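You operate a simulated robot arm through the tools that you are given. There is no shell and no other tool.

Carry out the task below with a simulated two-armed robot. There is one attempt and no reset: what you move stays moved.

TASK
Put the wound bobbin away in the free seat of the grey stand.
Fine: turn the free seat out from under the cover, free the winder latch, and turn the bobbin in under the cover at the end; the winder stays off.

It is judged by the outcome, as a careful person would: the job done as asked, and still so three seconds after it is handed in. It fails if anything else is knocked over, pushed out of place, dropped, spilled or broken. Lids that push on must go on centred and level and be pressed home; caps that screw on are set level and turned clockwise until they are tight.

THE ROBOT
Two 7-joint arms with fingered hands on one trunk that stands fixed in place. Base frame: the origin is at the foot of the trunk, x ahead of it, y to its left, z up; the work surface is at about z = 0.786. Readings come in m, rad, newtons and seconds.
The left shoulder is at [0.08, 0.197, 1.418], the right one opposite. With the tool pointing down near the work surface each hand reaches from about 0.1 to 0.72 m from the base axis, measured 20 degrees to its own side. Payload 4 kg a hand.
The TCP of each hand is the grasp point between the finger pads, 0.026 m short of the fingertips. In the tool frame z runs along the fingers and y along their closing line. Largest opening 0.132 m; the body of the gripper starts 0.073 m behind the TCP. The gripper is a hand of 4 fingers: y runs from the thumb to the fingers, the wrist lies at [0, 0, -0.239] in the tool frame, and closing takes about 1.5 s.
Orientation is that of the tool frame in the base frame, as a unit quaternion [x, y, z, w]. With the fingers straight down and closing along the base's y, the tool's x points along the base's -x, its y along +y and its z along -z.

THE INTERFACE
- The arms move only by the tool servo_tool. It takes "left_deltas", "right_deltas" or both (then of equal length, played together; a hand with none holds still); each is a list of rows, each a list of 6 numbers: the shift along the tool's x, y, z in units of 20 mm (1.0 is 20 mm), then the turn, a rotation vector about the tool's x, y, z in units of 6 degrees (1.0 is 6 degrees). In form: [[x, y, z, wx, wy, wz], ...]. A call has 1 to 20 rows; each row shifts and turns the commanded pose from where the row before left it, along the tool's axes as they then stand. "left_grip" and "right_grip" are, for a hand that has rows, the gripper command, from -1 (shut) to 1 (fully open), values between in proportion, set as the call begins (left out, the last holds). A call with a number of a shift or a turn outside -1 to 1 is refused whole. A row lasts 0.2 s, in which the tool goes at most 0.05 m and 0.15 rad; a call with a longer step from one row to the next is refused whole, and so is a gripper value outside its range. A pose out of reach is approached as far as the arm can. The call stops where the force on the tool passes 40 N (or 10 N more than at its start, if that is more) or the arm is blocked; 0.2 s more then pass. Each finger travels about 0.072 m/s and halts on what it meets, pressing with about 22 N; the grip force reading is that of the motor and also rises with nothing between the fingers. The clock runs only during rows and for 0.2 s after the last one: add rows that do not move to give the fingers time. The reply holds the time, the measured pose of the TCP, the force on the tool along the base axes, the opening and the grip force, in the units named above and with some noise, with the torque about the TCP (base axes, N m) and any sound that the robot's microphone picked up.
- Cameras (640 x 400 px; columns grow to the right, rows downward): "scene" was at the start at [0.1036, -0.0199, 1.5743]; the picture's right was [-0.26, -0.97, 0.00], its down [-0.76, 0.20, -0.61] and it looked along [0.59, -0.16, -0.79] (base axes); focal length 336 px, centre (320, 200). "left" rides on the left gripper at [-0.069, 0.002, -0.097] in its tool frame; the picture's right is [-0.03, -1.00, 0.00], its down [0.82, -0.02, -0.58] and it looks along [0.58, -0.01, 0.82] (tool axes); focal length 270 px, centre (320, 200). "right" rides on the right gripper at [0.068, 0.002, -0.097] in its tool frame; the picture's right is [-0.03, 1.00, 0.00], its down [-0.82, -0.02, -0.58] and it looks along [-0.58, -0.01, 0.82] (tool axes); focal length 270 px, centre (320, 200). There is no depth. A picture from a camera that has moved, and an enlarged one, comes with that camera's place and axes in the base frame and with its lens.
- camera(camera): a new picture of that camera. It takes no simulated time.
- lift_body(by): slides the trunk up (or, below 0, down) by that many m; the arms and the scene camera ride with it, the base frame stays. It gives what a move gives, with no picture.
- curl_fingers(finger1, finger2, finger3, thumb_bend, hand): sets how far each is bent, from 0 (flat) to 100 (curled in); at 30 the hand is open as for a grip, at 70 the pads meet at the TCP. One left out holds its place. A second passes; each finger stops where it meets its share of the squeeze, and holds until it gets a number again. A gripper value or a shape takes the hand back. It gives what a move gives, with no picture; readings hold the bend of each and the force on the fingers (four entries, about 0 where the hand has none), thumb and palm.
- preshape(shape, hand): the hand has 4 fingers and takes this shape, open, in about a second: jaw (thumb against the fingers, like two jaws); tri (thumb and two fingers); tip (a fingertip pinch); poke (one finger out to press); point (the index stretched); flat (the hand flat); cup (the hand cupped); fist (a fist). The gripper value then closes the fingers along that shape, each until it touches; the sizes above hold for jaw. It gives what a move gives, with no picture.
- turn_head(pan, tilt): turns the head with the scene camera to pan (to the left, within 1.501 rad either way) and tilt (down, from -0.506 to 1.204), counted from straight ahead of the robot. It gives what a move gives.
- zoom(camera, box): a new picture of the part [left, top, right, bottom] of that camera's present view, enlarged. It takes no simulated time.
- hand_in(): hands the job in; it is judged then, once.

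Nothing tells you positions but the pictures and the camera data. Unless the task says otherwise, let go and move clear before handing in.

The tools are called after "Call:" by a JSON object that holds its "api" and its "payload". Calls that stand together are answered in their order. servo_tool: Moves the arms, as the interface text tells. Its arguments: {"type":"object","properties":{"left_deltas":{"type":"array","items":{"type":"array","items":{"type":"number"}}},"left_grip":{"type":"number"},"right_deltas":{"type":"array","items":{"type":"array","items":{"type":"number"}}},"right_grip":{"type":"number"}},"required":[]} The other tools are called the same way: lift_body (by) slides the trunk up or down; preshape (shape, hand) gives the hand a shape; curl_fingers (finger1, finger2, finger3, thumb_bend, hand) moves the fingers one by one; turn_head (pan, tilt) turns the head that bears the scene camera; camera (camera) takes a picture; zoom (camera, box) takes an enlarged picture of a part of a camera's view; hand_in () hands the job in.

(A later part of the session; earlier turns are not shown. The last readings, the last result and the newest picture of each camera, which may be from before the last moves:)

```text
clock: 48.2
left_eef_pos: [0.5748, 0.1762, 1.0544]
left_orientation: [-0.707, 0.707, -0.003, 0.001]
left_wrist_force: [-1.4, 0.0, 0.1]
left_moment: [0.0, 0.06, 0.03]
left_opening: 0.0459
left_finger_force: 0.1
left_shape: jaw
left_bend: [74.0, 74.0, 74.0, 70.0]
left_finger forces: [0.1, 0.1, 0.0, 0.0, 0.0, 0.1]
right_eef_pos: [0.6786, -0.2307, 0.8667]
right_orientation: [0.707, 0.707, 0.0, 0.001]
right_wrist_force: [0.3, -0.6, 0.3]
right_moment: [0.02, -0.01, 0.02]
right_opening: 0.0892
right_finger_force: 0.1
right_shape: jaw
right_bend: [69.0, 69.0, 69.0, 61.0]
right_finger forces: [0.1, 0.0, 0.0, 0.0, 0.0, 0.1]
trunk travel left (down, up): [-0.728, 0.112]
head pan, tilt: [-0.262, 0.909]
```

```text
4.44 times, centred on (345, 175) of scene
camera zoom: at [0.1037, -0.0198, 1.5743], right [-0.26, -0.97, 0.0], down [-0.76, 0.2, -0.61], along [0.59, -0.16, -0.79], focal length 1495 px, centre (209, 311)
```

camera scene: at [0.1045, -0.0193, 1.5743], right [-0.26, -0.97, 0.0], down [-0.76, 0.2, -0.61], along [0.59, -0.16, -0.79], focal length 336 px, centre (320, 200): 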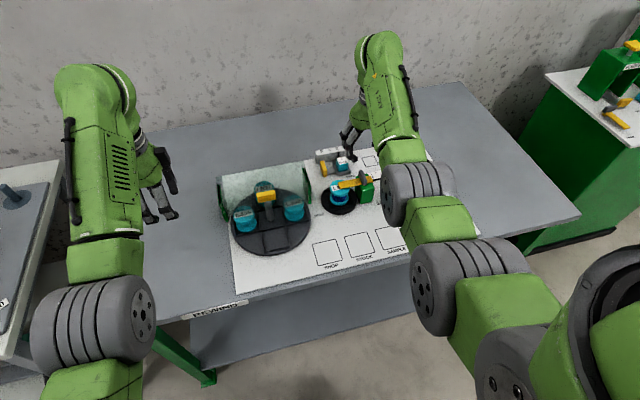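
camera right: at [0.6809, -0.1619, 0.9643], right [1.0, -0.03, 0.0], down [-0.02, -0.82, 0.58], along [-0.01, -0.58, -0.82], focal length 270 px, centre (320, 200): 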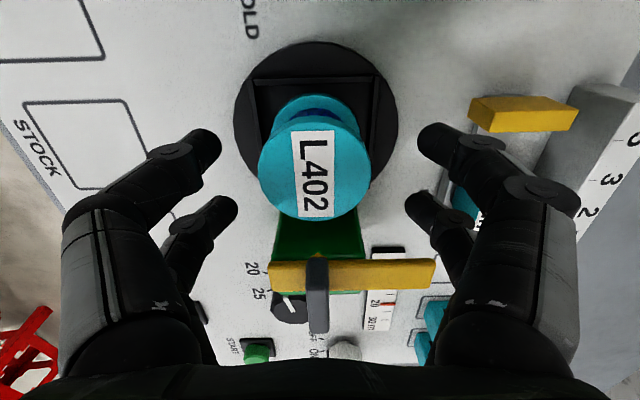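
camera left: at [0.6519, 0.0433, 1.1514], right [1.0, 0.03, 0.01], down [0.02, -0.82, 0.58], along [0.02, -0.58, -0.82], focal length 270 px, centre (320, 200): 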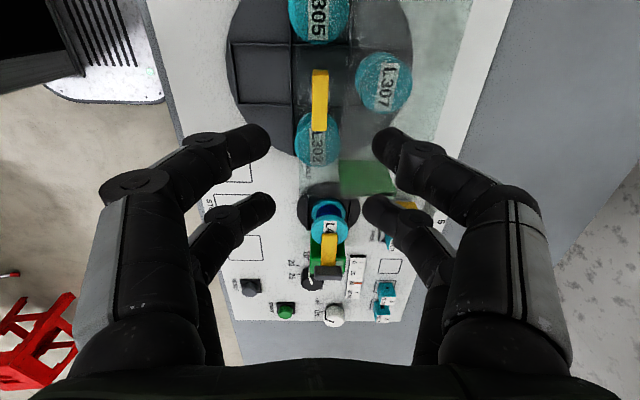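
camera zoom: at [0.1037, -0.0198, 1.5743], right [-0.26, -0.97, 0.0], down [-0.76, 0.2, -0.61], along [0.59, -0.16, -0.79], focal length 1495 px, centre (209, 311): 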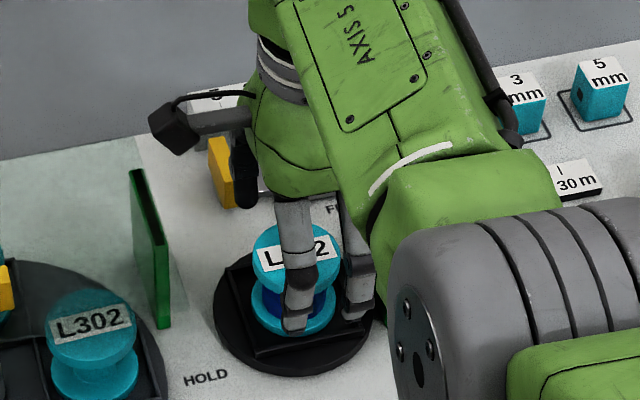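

Clearances look good. I narrow the opening to ~7.5 cm and go down the last 25 mm to flange height.

Call:
{"api": "servo_tool", "payload": {"right_deltas": [[0, 0, 0, 0, 0, 0], [0, 0, 0, 0, 0, 0], [0, 0, 0.4, 0, 0, 0], [0, 0, 0.4, 0, 0, 0], [0, 0, 0.43, 0, 0, 0], [0, 0, 0, 0, 0, 0]], "right_grip": 0.14}}

Call:
{"api": "camera", "payload": {"camera": "right"}}

Call:
{"api": "zoom", "payload": {"camera": "scene", "box": [300, 130, 390, 220]}}

```text
clock: 49.6
left_eef_pos: [0.5739, 0.175, 1.0538]
left_orientation: [-0.707, 0.707, -0.003, 0.002]
left_wrist_force: [0.9, -0.2, -1.0]
left_moment: [-0.04, 0.0, -0.01]
left_opening: 0.046
left_finger_force: 0.0
left_shape: jaw
left_bend: [74.0, 74.0, 74.0, 70.0]
left_finger forces: [0.0, 0.1, 0.0, 0.0, 0.0, 0.1]
right_eef_pos: [0.6775, -0.2304, 0.8418]
right_orientation: [0.707, 0.707, 0.0, 0.0]
right_wrist_force: [-0.3, 0.3, -0.1]
right_moment: [0.0, -0.02, 0.02]
right_opening: 0.0755
right_finger_force: 0.0
right_shape: jaw
right_bend: [72.0, 72.0, 72.0, 70.0]
right_finger forces: [0.0, 0.0, 0.0, 0.1, 0.1, 0.0]
trunk travel left (down, up): [-0.728, 0.112]
head pan, tilt: [-0.262, 0.909]
```

```text
taken
camera right: at [0.6803, -0.1617, 0.9394], right [1.0, -0.03, 0.0], down [-0.02, -0.82, 0.58], along [-0.01, -0.58, -0.82], focal length 270 px, centre (320, 200)
```

right: 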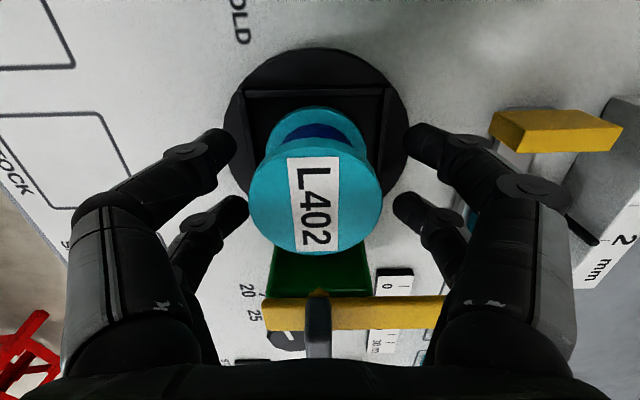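

```text
4.44 times, centred on (345, 175) of scene
camera zoom: at [0.1036, -0.0198, 1.5743], right [-0.26, -0.97, 0.0], down [-0.76, 0.2, -0.61], along [0.59, -0.16, -0.79], focal length 1495 px, centre (209, 311)
```

zoom: 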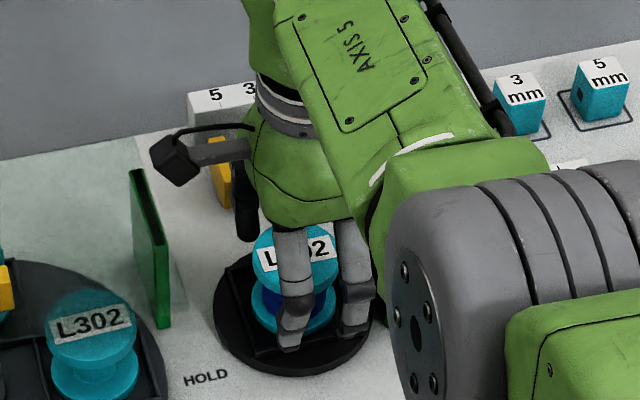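

The fingers straddle the bobbin evenly. I close on it.

Call:
{"api": "servo_tool", "payload": {"right_deltas": [[0, 0, 0, 0, 0, 0], [0, 0, 0, 0, 0, 0], [0, 0, 0, 0, 0, 0], [0, 0, 0, 0, 0, 0], [0, 0, 0, 0, 0, 0]], "right_grip": -1}}

Call:
{"api": "camera", "payload": {"camera": "right"}}

Call:
{"api": "zoom", "payload": {"camera": "scene", "box": [300, 130, 390, 220]}}

```text
clock: 50.8
left_eef_pos: [0.5754, 0.1749, 1.0531]
left_orientation: [-0.707, 0.708, -0.002, 0.001]
left_wrist_force: [0.4, 0.3, 0.4]
left_moment: [-0.03, 0.01, 0.01]
left_opening: 0.0459
left_finger_force: 0.0
left_shape: jaw
left_bend: [74.0, 74.0, 74.0, 70.0]
left_finger forces: [0.0, 0.1, 0.0, 0.1, 0.1, 0.1]
right_eef_pos: [0.6772, -0.2311, 0.8421]
right_orientation: [0.707, 0.707, 0.0, 0.0]
right_wrist_force: [0.3, -0.2, 0.4]
right_moment: [-0.04, 0.02, 0.02]
right_opening: 0.0265
right_finger_force: 22.2
right_shape: jaw
right_bend: [73.0, 73.0, 73.0, 71.0]
right_finger forces: [21.0, 20.3, 19.2, 0.0, 19.2, 0.0]
trunk travel left (down, up): [-0.728, 0.112]
head pan, tilt: [-0.262, 0.909]
```

```text
taken
camera right: at [0.6805, -0.1618, 0.9391], right [1.0, -0.03, 0.0], down [-0.02, -0.82, 0.58], along [-0.01, -0.58, -0.82], focal length 270 px, centre (320, 200)
```

right: 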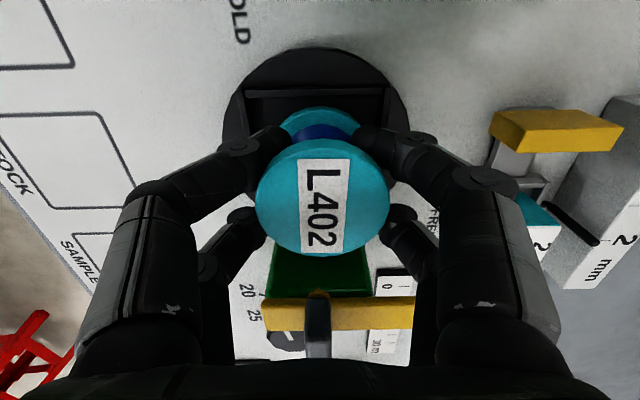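

```text
4.44 times, centred on (345, 175) of scene
camera zoom: at [0.104, -0.0199, 1.5743], right [-0.26, -0.97, 0.0], down [-0.76, 0.2, -0.61], along [0.59, -0.16, -0.79], focal length 1495 px, centre (209, 311)
```

zoom: 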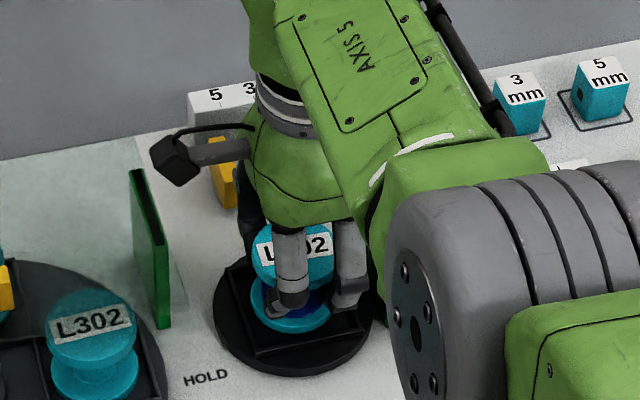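

The fingertips closed in under the top flange around the core - a secure hold. I lift slowly and check that the bobbin comes up.

Call:
{"api": "servo_tool", "payload": {"right_deltas": [[0, 0, -0.3, 0, 0, 0], [0, 0, -0.4, 0, 0, 0], [0, 0, -0.4, 0, 0, 0]]}}

Call:
{"api": "camera", "payload": {"camera": "right"}}

Call:
{"api": "zoom", "payload": {"camera": "scene", "box": [300, 130, 390, 220]}}

```text
clock: 51.6
left_eef_pos: [0.5734, 0.1757, 1.0535]
left_orientation: [0.707, -0.707, 0.003, -0.001]
left_wrist_force: [-0.5, 0.6, -0.3]
left_moment: [0.02, 0.0, -0.02]
left_opening: 0.0459
left_finger_force: 0.1
left_shape: jaw
left_bend: [74.0, 74.0, 74.0, 70.0]
left_finger forces: [0.0, 0.0, 0.1, 0.1, 0.0, 0.0]
right_eef_pos: [0.6772, -0.2315, 0.8646]
right_orientation: [0.707, 0.707, 0.0, 0.0]
right_wrist_force: [0.1, 0.1, -2.0]
right_moment: [0.0, 0.0, 0.01]
right_opening: 0.0263
right_finger_force: 21.7
right_shape: jaw
right_bend: [73.0, 73.0, 73.0, 71.0]
right_finger forces: [21.1, 20.5, 19.4, 0.0, 19.3, 0.1]
trunk travel left (down, up): [-0.728, 0.112]
head pan, tilt: [-0.262, 0.909]
```

```text
taken
camera right: at [0.6805, -0.1617, 0.9614], right [1.0, -0.03, 0.0], down [-0.02, -0.82, 0.58], along [-0.01, -0.58, -0.82], focal length 270 px, centre (320, 200)
```

right: 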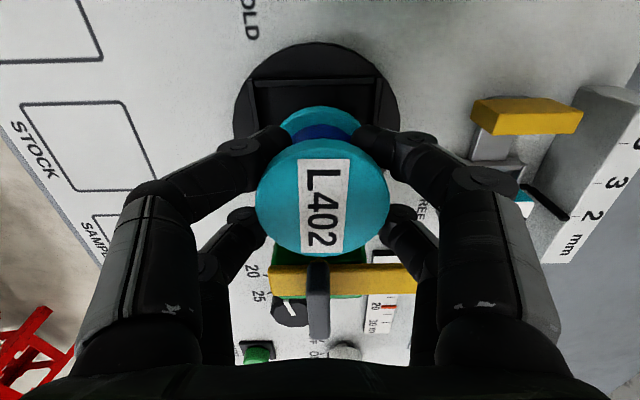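

```text
4.44 times, centred on (345, 175) of scene
camera zoom: at [0.1039, -0.0199, 1.5743], right [-0.26, -0.97, 0.0], down [-0.76, 0.2, -0.61], along [0.59, -0.16, -0.79], focal length 1495 px, centre (209, 311)
```

zoom: 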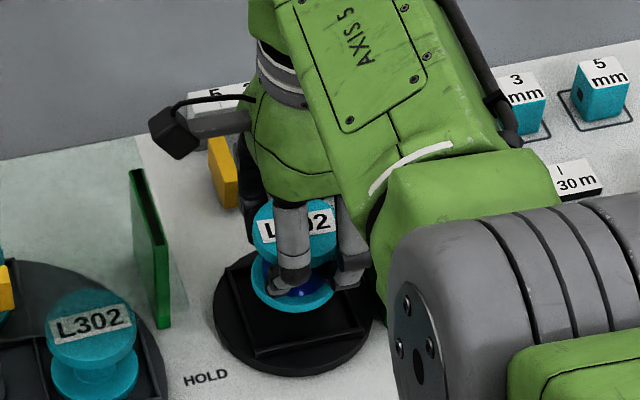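

The bobbin is rising with the hand, level, about 2 N. I raise it on to z≈0.965, well clear of everything.

Call:
{"api": "servo_tool", "payload": {"right_deltas": [[0, 0, -0.6, 0, 0, 0], [0, 0, -0.8, 0, 0, 0], [0, 0, -0.9, 0, 0, 0], [0, 0, -0.9, 0, 0, 0], [0, 0, -0.9, 0, 0, 0], [0, 0, -0.9, 0, 0, 0]]}}

Call:
{"api": "zoom", "payload": {"camera": "scene", "box": [220, 110, 400, 270]}}

Call:
{"api": "camera", "payload": {"camera": "right"}}

```text
clock: 53.0
left_eef_pos: [0.5734, 0.1759, 1.0532]
left_orientation: [0.707, -0.707, 0.002, -0.001]
left_wrist_force: [0.4, 0.3, 0.0]
left_moment: [-0.01, -0.01, 0.01]
left_opening: 0.0459
left_finger_force: 0.2
left_shape: jaw
left_bend: [74.0, 74.0, 74.0, 70.0]
left_finger forces: [0.1, 0.0, 0.0, 0.1, 0.0, 0.1]
right_eef_pos: [0.6761, -0.2303, 0.9637]
right_orientation: [0.708, 0.706, 0.001, 0.001]
right_wrist_force: [0.2, 0.6, -3.0]
right_moment: [0.02, 0.03, -0.01]
right_opening: 0.0264
right_finger_force: 21.8
right_shape: jaw
right_bend: [73.0, 73.0, 73.0, 71.0]
right_finger forces: [21.5, 20.8, 19.6, 0.0, 19.7, 0.1]
trunk travel left (down, up): [-0.728, 0.112]
head pan, tilt: [-0.262, 0.909]
```

```text
2.50 times, centred on (310, 190) of scene
camera zoom: at [0.1037, -0.0198, 1.5743], right [-0.26, -0.97, 0.0], down [-0.76, 0.2, -0.61], along [0.59, -0.16, -0.79], focal length 841 px, centre (345, 225)
```

zoom: 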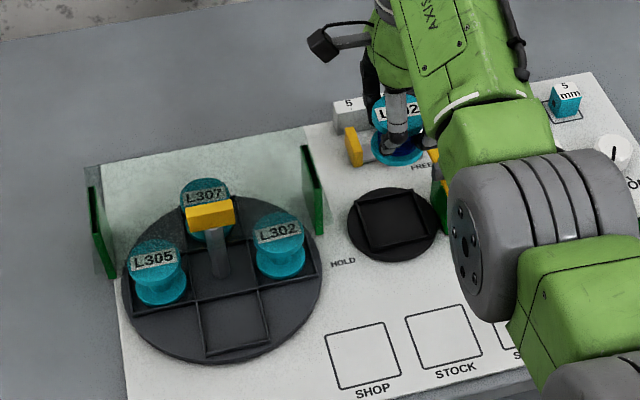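

```text
taken
camera right: at [0.6805, -0.1617, 1.0618], right [1.0, -0.03, 0.0], down [-0.02, -0.82, 0.58], along [-0.01, -0.58, -0.82], focal length 270 px, centre (320, 200)
```

right: 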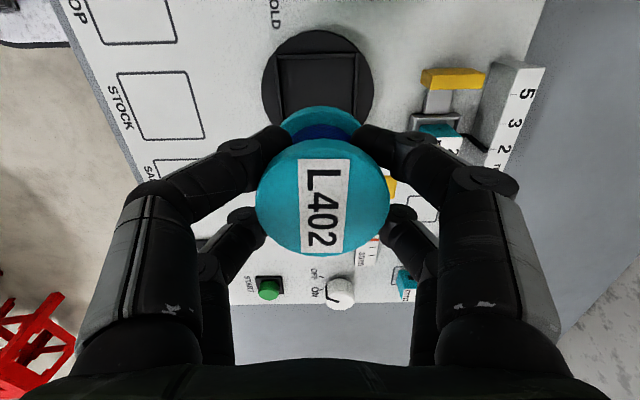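

The winder platform is empty, a plain square pocket with no spindle, and the free seat's centre is at about (0.590, -0.0255). I pull the bobbin back toward the robot, move the left hand a bit further off, and rotate the right wrist back to zero yaw.

Call:
{"api": "servo_tool", "payload": {"right_deltas": [[0, -0.6, 0, 0, 0, 0], [0, -0.9, 0, 0, 0, 0], [0, -0.9, 0, 0, 0, 0], [0, -0.9, 0, 0, 0, 0], [0, -0.9, 0, 0, 0, 0], [0, -0.7, 0, 0, 0, 0]], "left_deltas": [[-0.7, 0, 0, 0, 0, 0], [-0.7, 0, 0, 0, 0, 0], [-0.7, 0, 0, 0, 0, 0], [-0.7, 0, 0, 0, 0, 0], [-0.7, 0, 0, 0, 0, 0], [-0.7, 0, 0, 0, 0, 0]]}}

Call:
{"api": "servo_tool", "payload": {"right_deltas": [[0, 0, 0, 0, 0, -0.6], [0, 0, 0, 0, 0, -0.9], [0, 0, 0, 0, 0, -0.9], [0, 0, 0, 0, 0, -0.9], [0, 0, 0, 0, 0, -0.9], [0, 0, 0, 0, 0, -0.9], [0, 0, 0, 0, 0, -0.9], [0, 0, 0, 0, 0, -0.9], [0, 0, 0, 0, 0, -0.9], [0, 0, 0, 0, 0, -0.9], [0, 0, 0, 0, 0, -0.9], [0, 0, 0, 0, 0, -0.9], [0, 0, 0, 0, 0, -0.9], [0, 0, 0, 0, 0, -0.9], [0, 0, 0, 0, 0, -0.9], [0, 0, 0, 0, 0, -0.9], [0, 0, 0, 0, 0, -0.9]]}}

Call:
{"api": "camera", "payload": {"camera": "right"}}

Call:
{"api": "camera", "payload": {"camera": "scene"}}

```text
clock: 54.4
left_eef_pos: [0.5749, 0.2606, 1.054]
left_orientation: [-0.707, 0.708, -0.002, 0.001]
left_wrist_force: [-0.3, 0.0, 0.4]
left_moment: [-0.01, 0.03, 0.02]
left_opening: 0.0458
left_finger_force: 0.1
left_shape: jaw
left_bend: [74.0, 74.0, 74.0, 70.0]
left_finger forces: [0.0, 0.1, 0.0, 0.0, 0.0, 0.1]
right_eef_pos: [0.5776, -0.2299, 0.9648]
right_orientation: [0.707, 0.707, 0.001, 0.001]
right_wrist_force: [-0.5, 0.2, -2.1]
right_moment: [-0.01, -0.01, 0.02]
right_opening: 0.0259
right_finger_force: 21.8
right_shape: jaw
right_bend: [73.0, 73.0, 73.0, 71.0]
right_finger forces: [21.8, 21.1, 20.2, 0.1, 20.0, 0.0]
trunk travel left (down, up): [-0.728, 0.112]
head pan, tilt: [-0.262, 0.909]
```

```text
clock: 58.0
left_eef_pos: [0.575, 0.2603, 1.053]
left_orientation: [-0.707, 0.708, -0.001, 0.001]
left_wrist_force: [-0.4, -1.4, 0.2]
left_moment: [0.03, -0.02, -0.01]
left_opening: 0.0458
left_finger_force: 0.0
left_shape: jaw
left_bend: [74.0, 74.0, 74.0, 70.0]
left_finger forces: [0.0, 0.0, 0.0, 0.0, 0.0, 0.1]
right_eef_pos: [0.5805, -0.2303, 0.9633]
right_orientation: [-0.001, 1.0, 0.001, 0.001]
right_wrist_force: [-0.2, 0.7, -1.3]
right_moment: [-0.03, 0.02, 0.01]
right_opening: 0.0261
right_finger_force: 21.9
right_shape: jaw
right_bend: [73.0, 73.0, 73.0, 71.0]
right_finger forces: [21.8, 21.1, 20.3, 0.1, 20.1, 0.0]
trunk travel left (down, up): [-0.728, 0.112]
head pan, tilt: [-0.262, 0.909]
```

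```text
taken
camera right: at [0.5125, -0.2285, 1.0614], right [0.02, 1.0, 0.0], down [0.82, -0.02, 0.58], along [0.58, -0.01, -0.82], focal length 270 px, centre (320, 200)
```

right: 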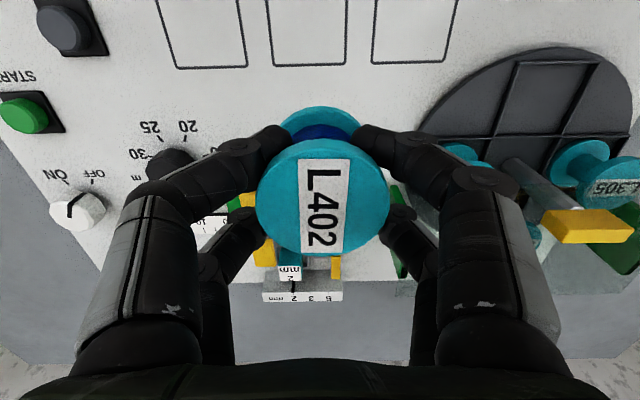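

```text
taken
camera scene: at [0.1039, -0.0199, 1.5743], right [-0.26, -0.97, 0.0], down [-0.76, 0.2, -0.61], along [0.59, -0.16, -0.79], focal length 336 px, centre (320, 200)
```

scene: 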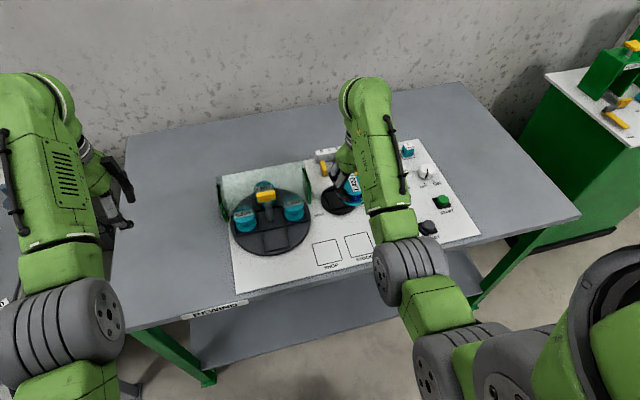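

The bobbin is held steadily and the wrist is straight. I now carry it left to above the free seat, staying in front of the roof edge.

Call:
{"api": "servo_tool", "payload": {"right_deltas": [[0, 0.5, 0, 0, 0, 0], [0, 0.8, 0, 0, 0, 0], [0, 0.9, 0, 0, 0, 0], [0, 0.9, 0, 0, 0, 0], [0, 0.9, 0, 0, 0, 0], [0, 0.9, 0, 0, 0, 0], [0, 0.9, 0, 0, 0, 0], [0, 0.9, 0, 0, 0, 0], [0, 0.9, 0, 0, 0, 0], [0, 0.9, 0, 0, 0, 0], [0, 0.9, 0, 0, 0, 0], [0, 0.76, 0, 0, 0, 0], [0, 0, 0, 0, 0, 0]]}}

Call:
{"api": "camera", "payload": {"camera": "right"}}

Call:
{"api": "zoom", "payload": {"camera": "scene", "box": [200, 120, 350, 270]}}

```text
clock: 60.8
left_eef_pos: [0.5748, 0.26, 1.0531]
left_orientation: [-0.707, 0.707, -0.002, 0.001]
left_wrist_force: [0.0, 0.5, -0.1]
left_moment: [-0.01, -0.01, 0.0]
left_opening: 0.046
left_finger_force: 0.0
left_shape: jaw
left_bend: [74.0, 74.0, 74.0, 70.0]
left_finger forces: [0.0, 0.0, 0.1, 0.0, 0.0, 0.1]
right_eef_pos: [0.5791, -0.0271, 0.9645]
right_orientation: [0.001, 1.0, -0.001, 0.0]
right_wrist_force: [-0.2, 0.7, -1.2]
right_moment: [-0.02, -0.02, 0.03]
right_opening: 0.0261
right_finger_force: 22.1
right_shape: jaw
right_bend: [73.0, 73.0, 73.0, 71.0]
right_finger forces: [22.3, 21.5, 20.8, 0.0, 20.5, 0.0]
trunk travel left (down, up): [-0.728, 0.112]
head pan, tilt: [-0.262, 0.909]
```

```text
taken
camera right: at [0.5125, -0.0251, 1.0612], right [0.03, 1.0, 0.0], down [0.82, -0.02, 0.58], along [0.58, -0.01, -0.82], focal length 270 px, centre (320, 200)
```

right: 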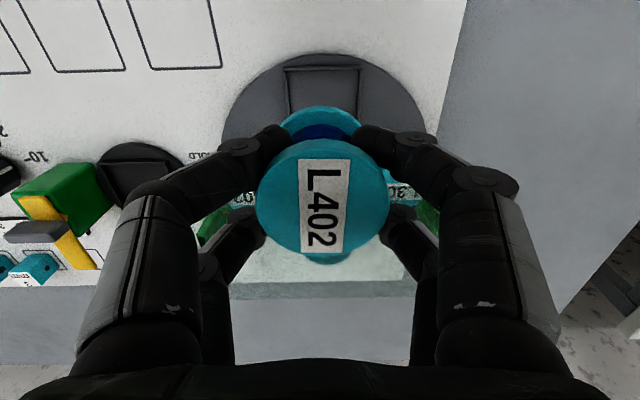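

```text
2.67 times, centred on (275, 195) of scene
camera zoom: at [0.1039, -0.02, 1.5743], right [-0.26, -0.97, 0.0], down [-0.76, 0.2, -0.61], along [0.59, -0.16, -0.79], focal length 897 px, centre (440, 213)
```

zoom: 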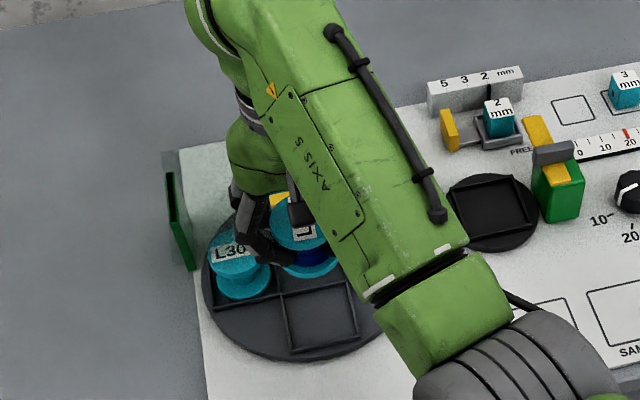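

Seat and bobbin line up in y; it needs about 12 mm forward. I shift forward and lower to just above the pocket.

Call:
{"api": "servo_tool", "payload": {"right_deltas": [[-0.3, 0, 0.5, 0, 0, 0], [-0.3, 0.02, 0.8, 0, 0, 0], [0, 0, 0.8, 0, 0, 0], [0, 0, 0.8, 0, 0, 0], [0, 0, 0.8, 0, 0, 0], [0, 0, 0.8, 0, 0, 0], [0, 0, 0.5, 0, 0, 0], [0, 0, 0, 0, 0, 0]]}}

Call:
{"api": "camera", "payload": {"camera": "right"}}

Call:
{"api": "zoom", "payload": {"camera": "scene", "box": [200, 140, 330, 270]}}

Call:
{"api": "camera", "payload": {"camera": "left"}}

```text
clock: 62.6
left_eef_pos: [0.5759, 0.2594, 1.0541]
left_orientation: [0.707, -0.707, 0.003, -0.002]
left_wrist_force: [0.9, -0.2, -0.2]
left_moment: [0.01, 0.01, 0.01]
left_opening: 0.0459
left_finger_force: 0.1
left_shape: jaw
left_bend: [74.0, 74.0, 74.0, 70.0]
left_finger forces: [0.0, 0.0, 0.0, 0.0, 0.1, 0.1]
right_eef_pos: [0.5908, -0.0277, 0.8637]
right_orientation: [0.0, 1.0, 0.0, 0.0]
right_wrist_force: [0.0, 0.3, -2.2]
right_moment: [-0.01, -0.04, -0.02]
right_opening: 0.026
right_finger_force: 22.2
right_shape: jaw
right_bend: [73.0, 73.0, 73.0, 71.0]
right_finger forces: [22.7, 22.3, 21.1, 0.0, 21.1, 0.1]
trunk travel left (down, up): [-0.728, 0.112]
head pan, tilt: [-0.262, 0.909]
```

```text
taken
camera right: at [0.5241, -0.025, 0.9614], right [0.03, 1.0, 0.0], down [0.82, -0.02, 0.58], along [0.58, -0.02, -0.82], focal length 270 px, centre (320, 200)
```

right: 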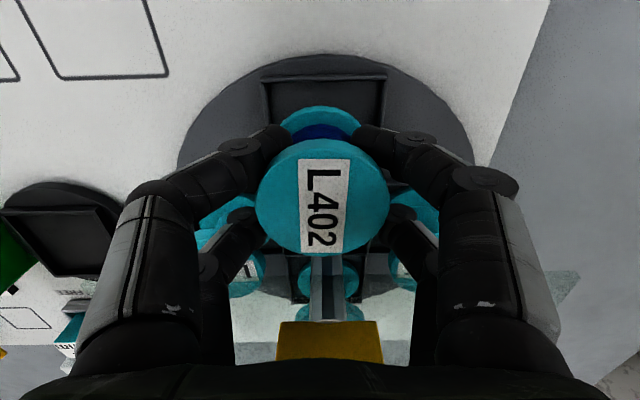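

```text
3.08 times, centred on (265, 205) of scene
camera zoom: at [0.104, -0.0197, 1.5743], right [-0.26, -0.97, 0.0], down [-0.76, 0.2, -0.61], along [0.59, -0.16, -0.79], focal length 1035 px, centre (489, 185)
```

zoom: 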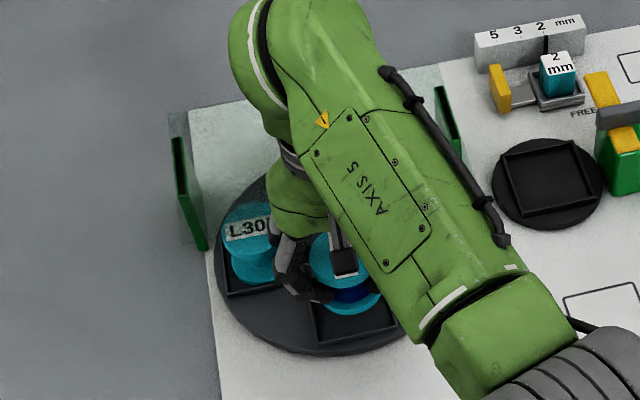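

```text
taken
camera left: at [0.5725, 0.3282, 1.1508], right [1.0, 0.03, 0.0], down [0.02, -0.82, 0.58], along [0.02, -0.58, -0.82], focal length 270 px, centre (320, 200)
```

left: 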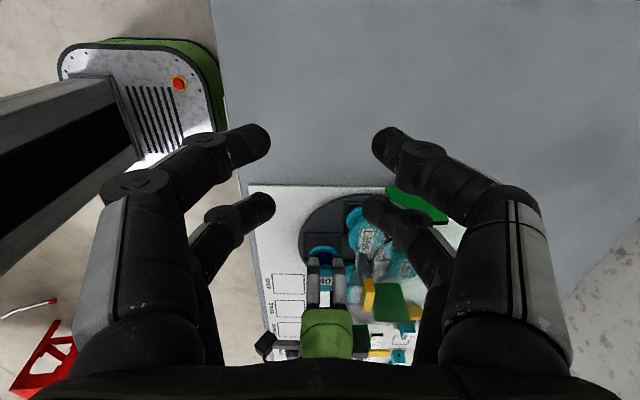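

Call:
{"api": "zoom", "payload": {"camera": "right", "box": [230, 50, 420, 180]}}

Call:
{"api": "zoom", "payload": {"camera": "left", "box": [260, 190, 460, 330]}}

```text
3.08 times, centred on (325, 115) of right
camera zoom: at [0.5241, -0.025, 0.9614], right [0.03, 1.0, 0.0], down [0.82, -0.02, 0.58], along [0.58, -0.02, -0.82], focal length 832 px, centre (305, 462)
```

zoom: 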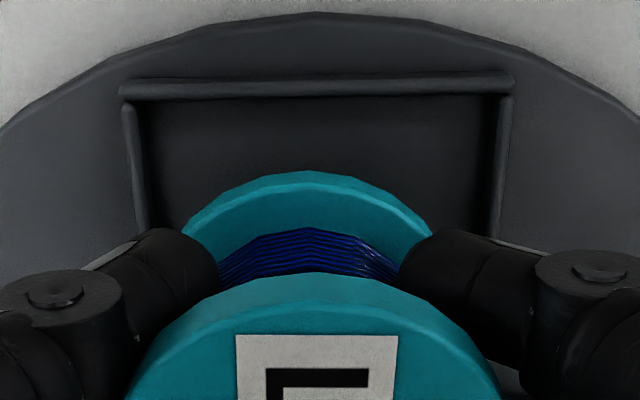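

```text
2.86 times, centred on (360, 260) of left
camera zoom: at [0.5725, 0.3282, 1.1508], right [1.0, 0.03, 0.0], down [0.02, -0.82, 0.58], along [0.02, -0.58, -0.82], focal length 772 px, centre (206, 29)
```

zoom: 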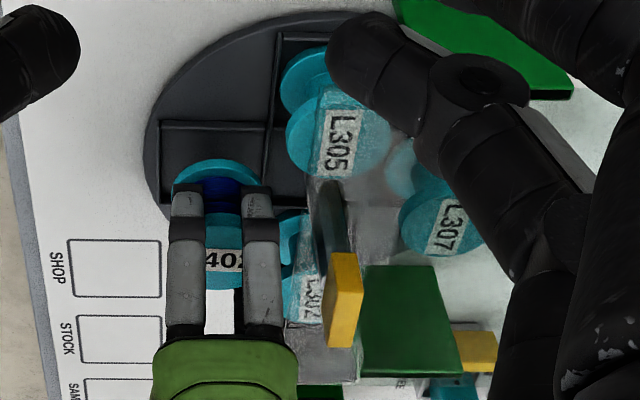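

Bobbin is within about 2 mm of the pocket centre. I correct that and lower slowly to near seating height.

Call:
{"api": "servo_tool", "payload": {"right_deltas": [[0.08, 0.09, 0, 0, 0, 0], [0, 0, 0.2, 0, 0, 0], [0, 0, 0.2, 0, 0, 0], [0, 0, 0.2, 0, 0, 0], [0, 0, 0.15, 0, 0, 0], [0, 0, 0, 0, 0, 0]]}}

Call:
{"api": "zoom", "payload": {"camera": "right", "box": [230, 50, 420, 180]}}

```text
clock: 64.0
left_eef_pos: [0.5751, 0.2594, 1.0529]
left_orientation: [0.707, -0.707, 0.001, -0.003]
left_wrist_force: [-0.2, 0.4, -0.3]
left_moment: [-0.01, 0.01, 0.0]
left_opening: 0.046
left_finger_force: 0.0
left_shape: jaw
left_bend: [74.0, 74.0, 74.0, 70.0]
left_finger forces: [0.0, 0.0, 0.1, 0.0, 0.0, 0.1]
right_eef_pos: [0.5897, -0.0255, 0.8482]
right_orientation: [0.0, 1.0, 0.0, 0.0]
right_wrist_force: [0.9, 0.1, -1.6]
right_moment: [0.03, 0.01, 0.0]
right_opening: 0.0256
right_finger_force: 21.7
right_shape: jaw
right_bend: [73.0, 73.0, 73.0, 71.0]
right_finger forces: [22.8, 22.4, 21.2, 0.0, 21.2, 0.0]
trunk travel left (down, up): [-0.728, 0.112]
head pan, tilt: [-0.262, 0.909]
```

```text
3.08 times, centred on (325, 115) of right
camera zoom: at [0.5231, -0.0228, 0.9461], right [0.03, 1.0, 0.0], down [0.82, -0.02, 0.58], along [0.58, -0.01, -0.82], focal length 832 px, centre (305, 462)
```

zoom: 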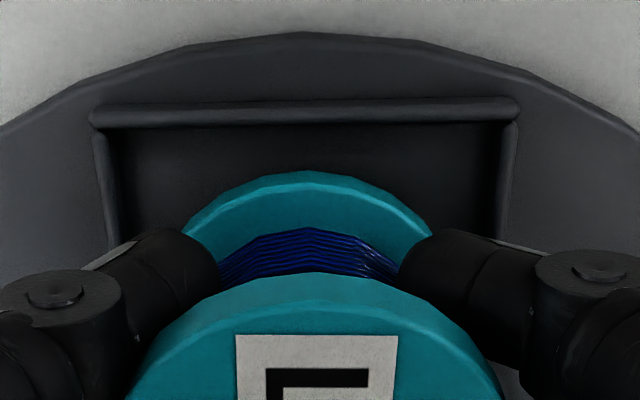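

Centred now. I lower in small steps until the bobbin touches the pocket floor.

Call:
{"api": "servo_tool", "payload": {"right_deltas": [[0, 0, 0.1, 0, 0, 0], [0, 0, 0.1, 0, 0, 0], [0, 0, 0, 0, 0, 0]]}}

Call:
{"api": "servo_tool", "payload": {"right_deltas": [[0, 0, 0.1, 0, 0, 0], [0, 0, 0, 0, 0, 0]]}}

Call:
{"api": "zoom", "payload": {"camera": "right", "box": [230, 50, 420, 180]}}

```text
clock: 64.8
left_eef_pos: [0.5751, 0.2605, 1.0531]
left_orientation: [0.707, -0.707, 0.002, -0.001]
left_wrist_force: [0.6, 0.5, -1.1]
left_moment: [-0.03, 0.0, 0.04]
left_opening: 0.0458
left_finger_force: 0.1
left_shape: jaw
left_bend: [74.0, 74.0, 74.0, 70.0]
left_finger forces: [0.0, 0.1, 0.0, 0.0, 0.1, 0.0]
right_eef_pos: [0.5898, -0.0247, 0.844]
right_orientation: [0.0, 1.0, 0.0, 0.001]
right_wrist_force: [0.5, 0.7, -1.6]
right_moment: [0.0, -0.02, 0.0]
right_opening: 0.0258
right_finger_force: 22.3
right_shape: jaw
right_bend: [73.0, 73.0, 73.0, 71.0]
right_finger forces: [22.9, 22.4, 21.2, 0.0, 21.2, 0.0]
trunk travel left (down, up): [-0.728, 0.112]
head pan, tilt: [-0.262, 0.909]
```

```text
clock: 65.4
left_eef_pos: [0.5756, 0.2596, 1.0537]
left_orientation: [0.707, -0.707, 0.002, -0.001]
left_wrist_force: [0.0, 0.1, -0.1]
left_moment: [0.01, 0.02, 0.01]
left_opening: 0.0459
left_finger_force: 0.1
left_shape: jaw
left_bend: [74.0, 74.0, 74.0, 70.0]
left_finger forces: [0.0, 0.1, 0.0, 0.1, 0.1, 0.0]
right_eef_pos: [0.5892, -0.0264, 0.843]
right_orientation: [0.0, 1.0, 0.0, 0.001]
right_wrist_force: [-0.2, -0.5, -2.1]
right_moment: [0.02, -0.01, 0.0]
right_opening: 0.0258
right_finger_force: 22.0
right_shape: jaw
right_bend: [73.0, 73.0, 73.0, 71.0]
right_finger forces: [22.9, 22.4, 21.2, 0.0, 21.2, 0.0]
trunk travel left (down, up): [-0.728, 0.112]
head pan, tilt: [-0.262, 0.909]
```

```text
3.08 times, centred on (325, 115) of right
camera zoom: at [0.5231, -0.0228, 0.9404], right [0.03, 1.0, 0.0], down [0.82, -0.02, 0.58], along [0.58, -0.02, -0.82], focal length 832 px, centre (305, 462)
```

zoom: 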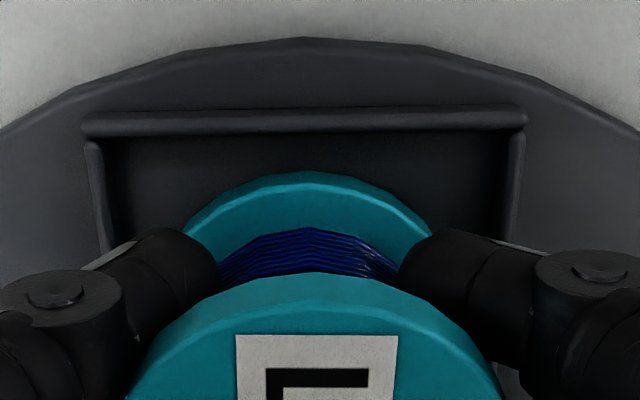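

No contact yet; I keep lowering in 2 mm steps.

Call:
{"api": "servo_tool", "payload": {"right_deltas": [[0, 0, 0.1, 0, 0, 0], [0, 0, 0, 0, 0, 0]]}}

Call:
{"api": "servo_tool", "payload": {"right_deltas": [[0, 0, 0.1, 0, 0, 0], [0, 0, 0, 0, 0, 0]]}}

Call:
{"api": "zoom", "payload": {"camera": "right", "box": [230, 50, 420, 180]}}

```text
clock: 66.0
left_eef_pos: [0.5743, 0.2595, 1.0527]
left_orientation: [-0.707, 0.708, -0.003, 0.001]
left_wrist_force: [0.5, -0.1, 0.3]
left_moment: [0.01, -0.02, 0.02]
left_opening: 0.0462
left_finger_force: 0.1
left_shape: jaw
left_bend: [74.0, 74.0, 74.0, 70.0]
left_finger forces: [0.0, 0.0, 0.0, 0.0, 0.0, 0.0]
right_eef_pos: [0.59, -0.0252, 0.8416]
right_orientation: [0.001, 1.0, 0.0, 0.001]
right_wrist_force: [0.3, -0.5, 2.5]
right_moment: [0.06, -0.02, -0.06]
right_opening: 0.0262
right_finger_force: 22.3
right_shape: jaw
right_bend: [73.0, 73.0, 73.0, 71.0]
right_finger forces: [23.0, 22.8, 21.6, 0.0, 21.7, 0.0]
trunk travel left (down, up): [-0.728, 0.112]
head pan, tilt: [-0.262, 0.909]
```

```text
clock: 66.6
left_eef_pos: [0.5732, 0.2588, 1.054]
left_orientation: [0.707, -0.707, 0.003, -0.001]
left_wrist_force: [0.4, -0.5, -0.4]
left_moment: [0.05, 0.01, -0.01]
left_opening: 0.0461
left_finger_force: 0.0
left_shape: jaw
left_bend: [74.0, 74.0, 74.0, 70.0]
left_finger forces: [0.0, 0.0, 0.1, 0.0, 0.0, 0.0]
right_eef_pos: [0.5899, -0.0236, 0.8406]
right_orientation: [0.0, 1.0, 0.0, 0.002]
right_wrist_force: [-0.1, -0.5, 9.3]
right_moment: [0.14, -0.03, -0.03]
right_opening: 0.0261
right_finger_force: 21.6
right_shape: jaw
right_bend: [74.0, 73.0, 73.0, 71.0]
right_finger forces: [23.8, 23.8, 22.5, 0.0, 22.9, 0.0]
trunk travel left (down, up): [-0.728, 0.112]
head pan, tilt: [-0.262, 0.909]
```

```text
3.08 times, centred on (325, 115) of right
camera zoom: at [0.5227, -0.0224, 0.938], right [0.03, 1.0, 0.0], down [0.81, -0.02, 0.58], along [0.58, -0.01, -0.81], focal length 832 px, centre (305, 462)
```

zoom: 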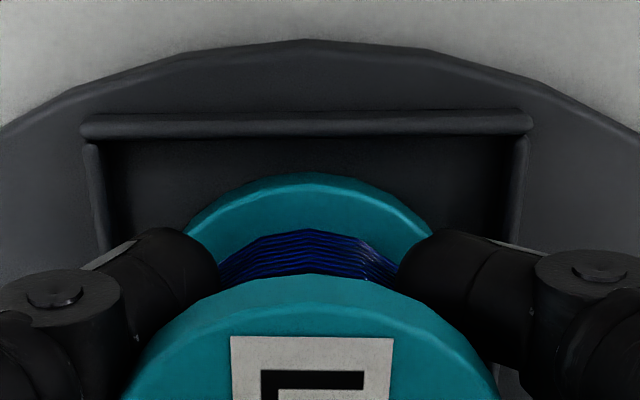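

The bobbin has touched down (about 9 N up) at the same height it sat on the winder. I ease off 1 mm and open the fingers.

Call:
{"api": "servo_tool", "payload": {"right_deltas": [[0, 0, -0.06, 0, 0, 0], [0, 0, 0, 0, 0, 0]]}}

Call:
{"api": "servo_tool", "payload": {"right_deltas": [[0, 0, 0, 0, 0, 0], [0, 0, 0, 0, 0, 0], [0, 0, 0, 0, 0, 0], [0, 0, 0, 0, 0, 0], [0, 0, 0, 0, 0, 0]], "right_grip": 0.36}}

Call:
{"api": "camera", "payload": {"camera": "right"}}

```text
clock: 67.2
left_eef_pos: [0.5737, 0.2608, 1.0532]
left_orientation: [0.707, -0.707, 0.003, -0.001]
left_wrist_force: [0.3, -0.2, 0.2]
left_moment: [-0.03, -0.01, 0.01]
left_opening: 0.046
left_finger_force: 0.1
left_shape: jaw
left_bend: [74.0, 74.0, 74.0, 70.0]
left_finger forces: [0.0, 0.1, 0.1, 0.1, 0.0, 0.0]
right_eef_pos: [0.5906, -0.0244, 0.8415]
right_orientation: [0.0, 1.0, 0.0, 0.001]
right_wrist_force: [2.7, -0.8, 8.4]
right_moment: [0.12, -0.09, -0.04]
right_opening: 0.026
right_finger_force: 22.2
right_shape: jaw
right_bend: [74.0, 73.0, 73.0, 71.0]
right_finger forces: [23.5, 24.4, 22.8, 0.0, 22.5, 0.1]
trunk travel left (down, up): [-0.728, 0.112]
head pan, tilt: [-0.262, 0.909]
```

```text
clock: 68.4
left_eef_pos: [0.5746, 0.26, 1.0531]
left_orientation: [-0.707, 0.707, -0.002, 0.001]
left_wrist_force: [0.2, -0.4, -0.4]
left_moment: [0.0, 0.03, 0.01]
left_opening: 0.0461
left_finger_force: 0.1
left_shape: jaw
left_bend: [74.0, 74.0, 74.0, 70.0]
left_finger forces: [0.0, 0.0, 0.0, 0.0, 0.0, 0.0]
right_eef_pos: [0.5899, -0.0242, 0.84]
right_orientation: [-0.001, 1.0, -0.001, 0.0]
right_wrist_force: [-1.2, 0.3, 0.0]
right_moment: [0.0, 0.0, 0.0]
right_opening: 0.0895
right_finger_force: 0.1
right_shape: jaw
right_bend: [69.0, 69.0, 69.0, 60.0]
right_finger forces: [0.1, 0.0, 0.0, 0.0, 0.0, 0.0]
trunk travel left (down, up): [-0.728, 0.112]
head pan, tilt: [-0.262, 0.909]
```

```text
taken
camera right: at [0.523, -0.0226, 0.9376], right [0.03, 1.0, 0.0], down [0.82, -0.02, 0.58], along [0.58, -0.01, -0.82], focal length 270 px, centre (320, 200)
```

right: 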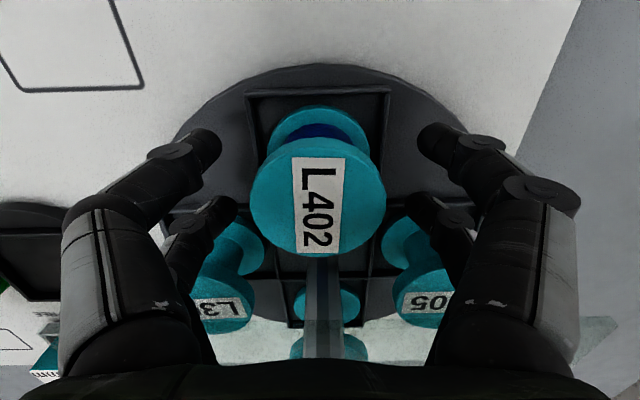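

The bobbin stands level in the pocket, released. I raise the right hand straight up and then retreat.

Call:
{"api": "servo_tool", "payload": {"right_deltas": [[0, 0, -0.5, 0, 0, 0], [0, 0, -0.8, 0, 0, 0], [0, 0, -1, 0, 0, 0], [0, 0, -1, 0, 0, 0], [0, 0, -1, 0, 0, 0], [0, 0, -1, 0, 0, 0], [0, 0, -1, 0, 0, 0]]}}

Call:
{"api": "camera", "payload": {"camera": "right"}}

Call:
{"api": "zoom", "payload": {"camera": "right", "box": [210, 30, 450, 220]}}

```text
clock: 70.0
left_eef_pos: [0.5748, 0.26, 1.0529]
left_orientation: [-0.707, 0.707, -0.003, 0.002]
left_wrist_force: [-1.7, 0.3, 0.2]
left_moment: [0.02, 0.03, -0.02]
left_opening: 0.0461
left_finger_force: 0.0
left_shape: jaw
left_bend: [74.0, 74.0, 74.0, 70.0]
left_finger forces: [0.0, 0.0, 0.0, 0.0, 0.0, 0.0]
right_eef_pos: [0.5883, -0.0251, 0.9671]
right_orientation: [-0.001, 1.0, 0.001, -0.001]
right_wrist_force: [-0.6, -0.6, 0.0]
right_moment: [0.02, 0.02, 0.02]
right_opening: 0.0893
right_finger_force: 0.1
right_shape: jaw
right_bend: [69.0, 69.0, 69.0, 60.0]
right_finger forces: [0.0, 0.1, 0.0, 0.0, 0.0, 0.0]
trunk travel left (down, up): [-0.728, 0.112]
head pan, tilt: [-0.262, 0.909]
```

```text
taken
camera right: at [0.5223, -0.0225, 1.0639], right [0.03, 1.0, 0.0], down [0.82, -0.02, 0.58], along [0.58, -0.02, -0.82], focal length 270 px, centre (320, 200)
```

right: 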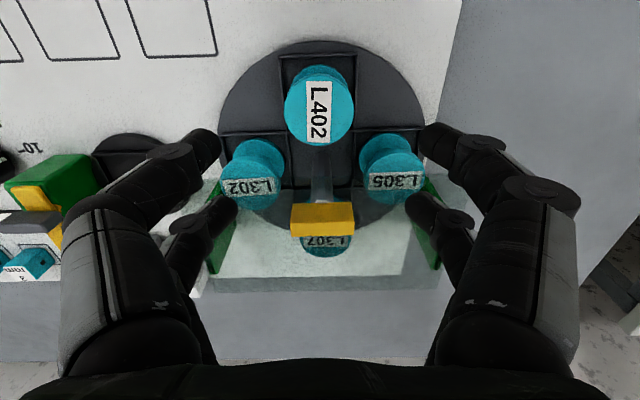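

```text
2.11 times, centred on (330, 125) of right
camera zoom: at [0.5223, -0.0225, 1.0639], right [0.03, 1.0, 0.0], down [0.82, -0.02, 0.58], along [0.58, -0.02, -0.82], focal length 569 px, centre (299, 358)
```

zoom: 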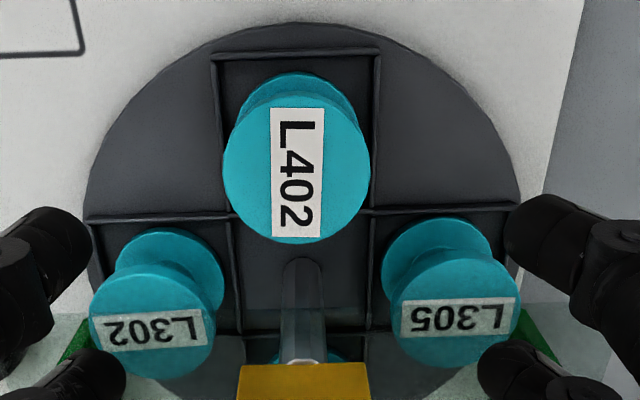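

L402 is seated squarely in the free pocket. I now move the right hand well away to the right.

Call:
{"api": "servo_tool", "payload": {"right_deltas": [[0, 0, -0.8, 0, 0, 0], [0, 0, -0.8, 0, 0, 0], [0, -0.9, -0.8, 0, 0, 0], [0, -0.9, 0, 0, 0, 0], [0, -0.9, 0, 0, 0, 0], [0, -0.9, 0, 0, 0, 0], [0, -0.9, 0, 0, 0, 0], [0, -0.9, 0, 0, 0, 0], [0, -0.9, 0, 0, 0, 0], [0, -0.9, 0, 0, 0, 0], [0, -0.9, 0, 0, 0, 0], [0, -0.9, 0, 0, 0, 0], [0, -0.9, 0, 0, 0, 0], [0, -0.9, 0, 0, 0, 0], [0, -0.9, 0, 0, 0, 0], [0, -0.9, 0, 0, 0, 0], [0, -0.9, 0, 0, 0, 0], [0, -0.9, 0, 0, 0, 0], [0, -0.9, 0, 0, 0, 0], [0, -0.9, 0, 0, 0, 0]]}}

Call:
{"api": "zoom", "payload": {"camera": "scene", "box": [200, 120, 400, 270]}}

```text
clock: 74.2
left_eef_pos: [0.5748, 0.2588, 1.0537]
left_orientation: [-0.707, 0.707, -0.002, 0.002]
left_wrist_force: [-0.2, -0.2, 0.1]
left_moment: [0.03, 0.01, 0.0]
left_opening: 0.0458
left_finger_force: 0.0
left_shape: jaw
left_bend: [74.0, 74.0, 74.0, 70.0]
left_finger forces: [0.0, 0.1, 0.1, 0.0, 0.1, 0.0]
right_eef_pos: [0.5889, -0.3494, 1.0148]
right_orientation: [0.0, 1.0, -0.001, 0.0]
right_wrist_force: [-0.6, 0.5, -0.3]
right_moment: [-0.01, 0.04, -0.01]
right_opening: 0.0894
right_finger_force: 0.1
right_shape: jaw
right_bend: [69.0, 69.0, 69.0, 60.0]
right_finger forces: [0.0, 0.0, 0.0, 0.0, 0.1, 0.1]
trunk travel left (down, up): [-0.728, 0.112]
head pan, tilt: [-0.262, 0.909]
```

```text
2.67 times, centred on (300, 195) of scene
camera zoom: at [0.1037, -0.0206, 1.5743], right [-0.26, -0.97, 0.0], down [-0.76, 0.2, -0.61], along [0.59, -0.16, -0.79], focal length 897 px, centre (373, 213)
```

zoom: 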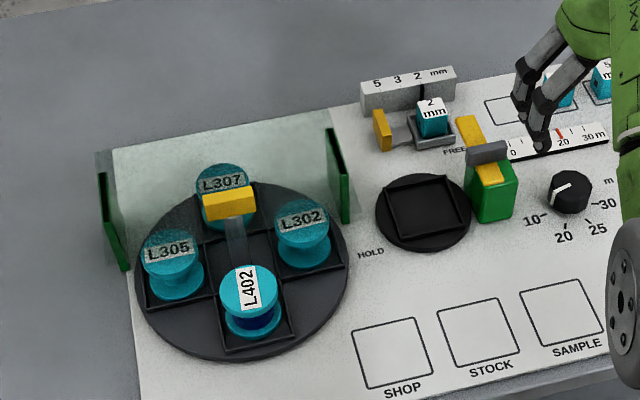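

Everything is in order: L402 at the front, L305, L307, L302 in their seats, latch free. The left hand (still at +90° yaw) goes back over the handle bar.

Call:
{"api": "servo_tool", "payload": {"left_deltas": [[0.944, -0.269, 0, 0, 0, 0], [0.944, -0.269, 0, 0, 0, 0], [0.944, -0.269, 0, 0, 0, 0], [0.944, -0.269, 0, 0, 0, 0], [0.944, -0.269, 0, 0, 0, 0], [0.944, -0.269, 0, 0, 0, 0], [0.944, -0.269, 0, 0, 0, 0], [0.944, -0.269, 0, 0, 0, 0], [0.944, -0.269, 0, 0, 0, 0], [0.944, -0.269, 0, 0, 0, 0], [0.944, -0.269, 0, 0, 0, 0], [0.944, -0.269, 0, 0, 0, 0], [0.944, -0.269, 0, 0, 0, 0], [0.944, -0.269, 0, 0, 0, 0], [0.944, -0.269, 0, 0, 0, 0]]}}

Call:
{"api": "servo_tool", "payload": {"left_deltas": [[0, 0, 0.8, 0, 0, 0], [0, 0, 0.9, 0, 0, 0], [0, 0, 0.9, 0, 0, 0], [0, 0, 0.9, 0, 0, 0], [0, 0, 0.9, 0, 0, 0], [0, 0, 0.6, 0, 0, 0]]}}

Call:
{"api": "camera", "payload": {"camera": "left"}}

Call:
{"api": "zoom", "payload": {"camera": "scene", "box": [200, 120, 350, 270]}}

```text
clock: 77.4
left_eef_pos: [0.656, -0.025, 1.0523]
left_orientation: [0.707, -0.707, 0.001, -0.001]
left_wrist_force: [0.2, 0.2, 0.6]
left_moment: [0.03, 0.01, -0.05]
left_opening: 0.0458
left_finger_force: 0.1
left_shape: jaw
left_bend: [74.0, 74.0, 74.0, 70.0]
left_finger forces: [0.0, 0.0, 0.0, 0.1, 0.0, 0.0]
right_eef_pos: [0.589, -0.3507, 1.0137]
right_orientation: [0.0, 1.0, 0.0, -0.001]
right_wrist_force: [0.0, 0.5, 0.0]
right_moment: [-0.02, 0.0, 0.02]
right_opening: 0.0894
right_finger_force: 0.0
right_shape: jaw
right_bend: [69.0, 69.0, 69.0, 60.0]
right_finger forces: [0.1, 0.1, 0.0, 0.0, 0.0, 0.1]
trunk travel left (down, up): [-0.728, 0.112]
head pan, tilt: [-0.262, 0.909]
```

```text
clock: 78.8
left_eef_pos: [0.6573, -0.0247, 0.9536]
left_orientation: [-0.707, 0.707, -0.002, 0.002]
left_wrist_force: [-0.6, 0.5, 0.5]
left_moment: [-0.04, 0.01, 0.0]
left_opening: 0.0459
left_finger_force: 0.0
left_shape: jaw
left_bend: [74.0, 74.0, 74.0, 70.0]
left_finger forces: [0.0, 0.0, 0.0, 0.0, 0.0, 0.0]
right_eef_pos: [0.5895, -0.3493, 1.0146]
right_orientation: [0.0, 1.0, 0.001, 0.0]
right_wrist_force: [-0.2, -0.6, 0.5]
right_moment: [0.05, -0.01, 0.03]
right_opening: 0.0895
right_finger_force: 0.0
right_shape: jaw
right_bend: [69.0, 69.0, 69.0, 60.0]
right_finger forces: [0.0, 0.0, 0.0, 0.0, 0.0, 0.0]
trunk travel left (down, up): [-0.728, 0.112]
head pan, tilt: [-0.262, 0.909]
```

```text
taken
camera left: at [0.654, 0.0439, 1.051], right [1.0, 0.03, 0.01], down [0.02, -0.82, 0.58], along [0.02, -0.58, -0.82], focal length 270 px, centre (320, 200)
```

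left: 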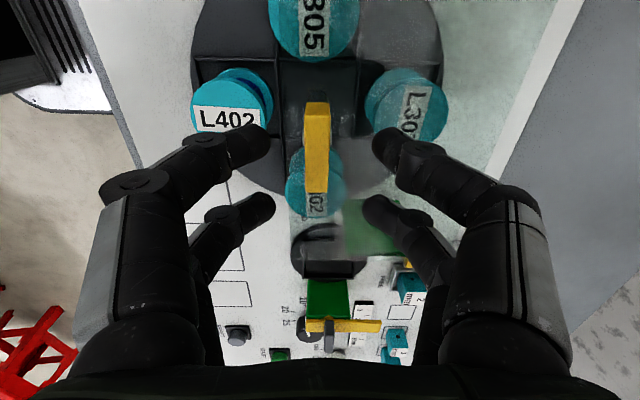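

```text
2.67 times, centred on (275, 195) of scene
camera zoom: at [0.1039, -0.02, 1.5743], right [-0.26, -0.97, 0.0], down [-0.76, 0.2, -0.61], along [0.59, -0.16, -0.79], focal length 897 px, centre (440, 213)
```

zoom: 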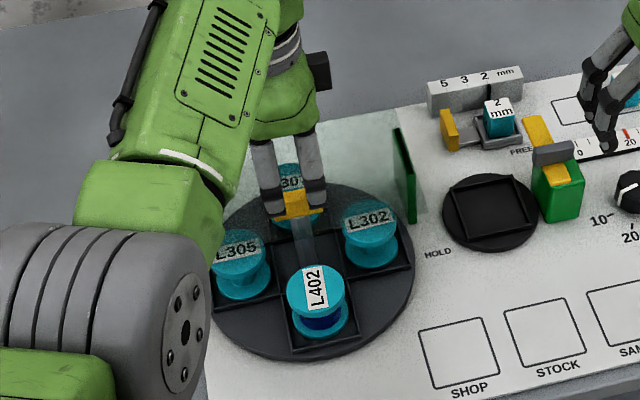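

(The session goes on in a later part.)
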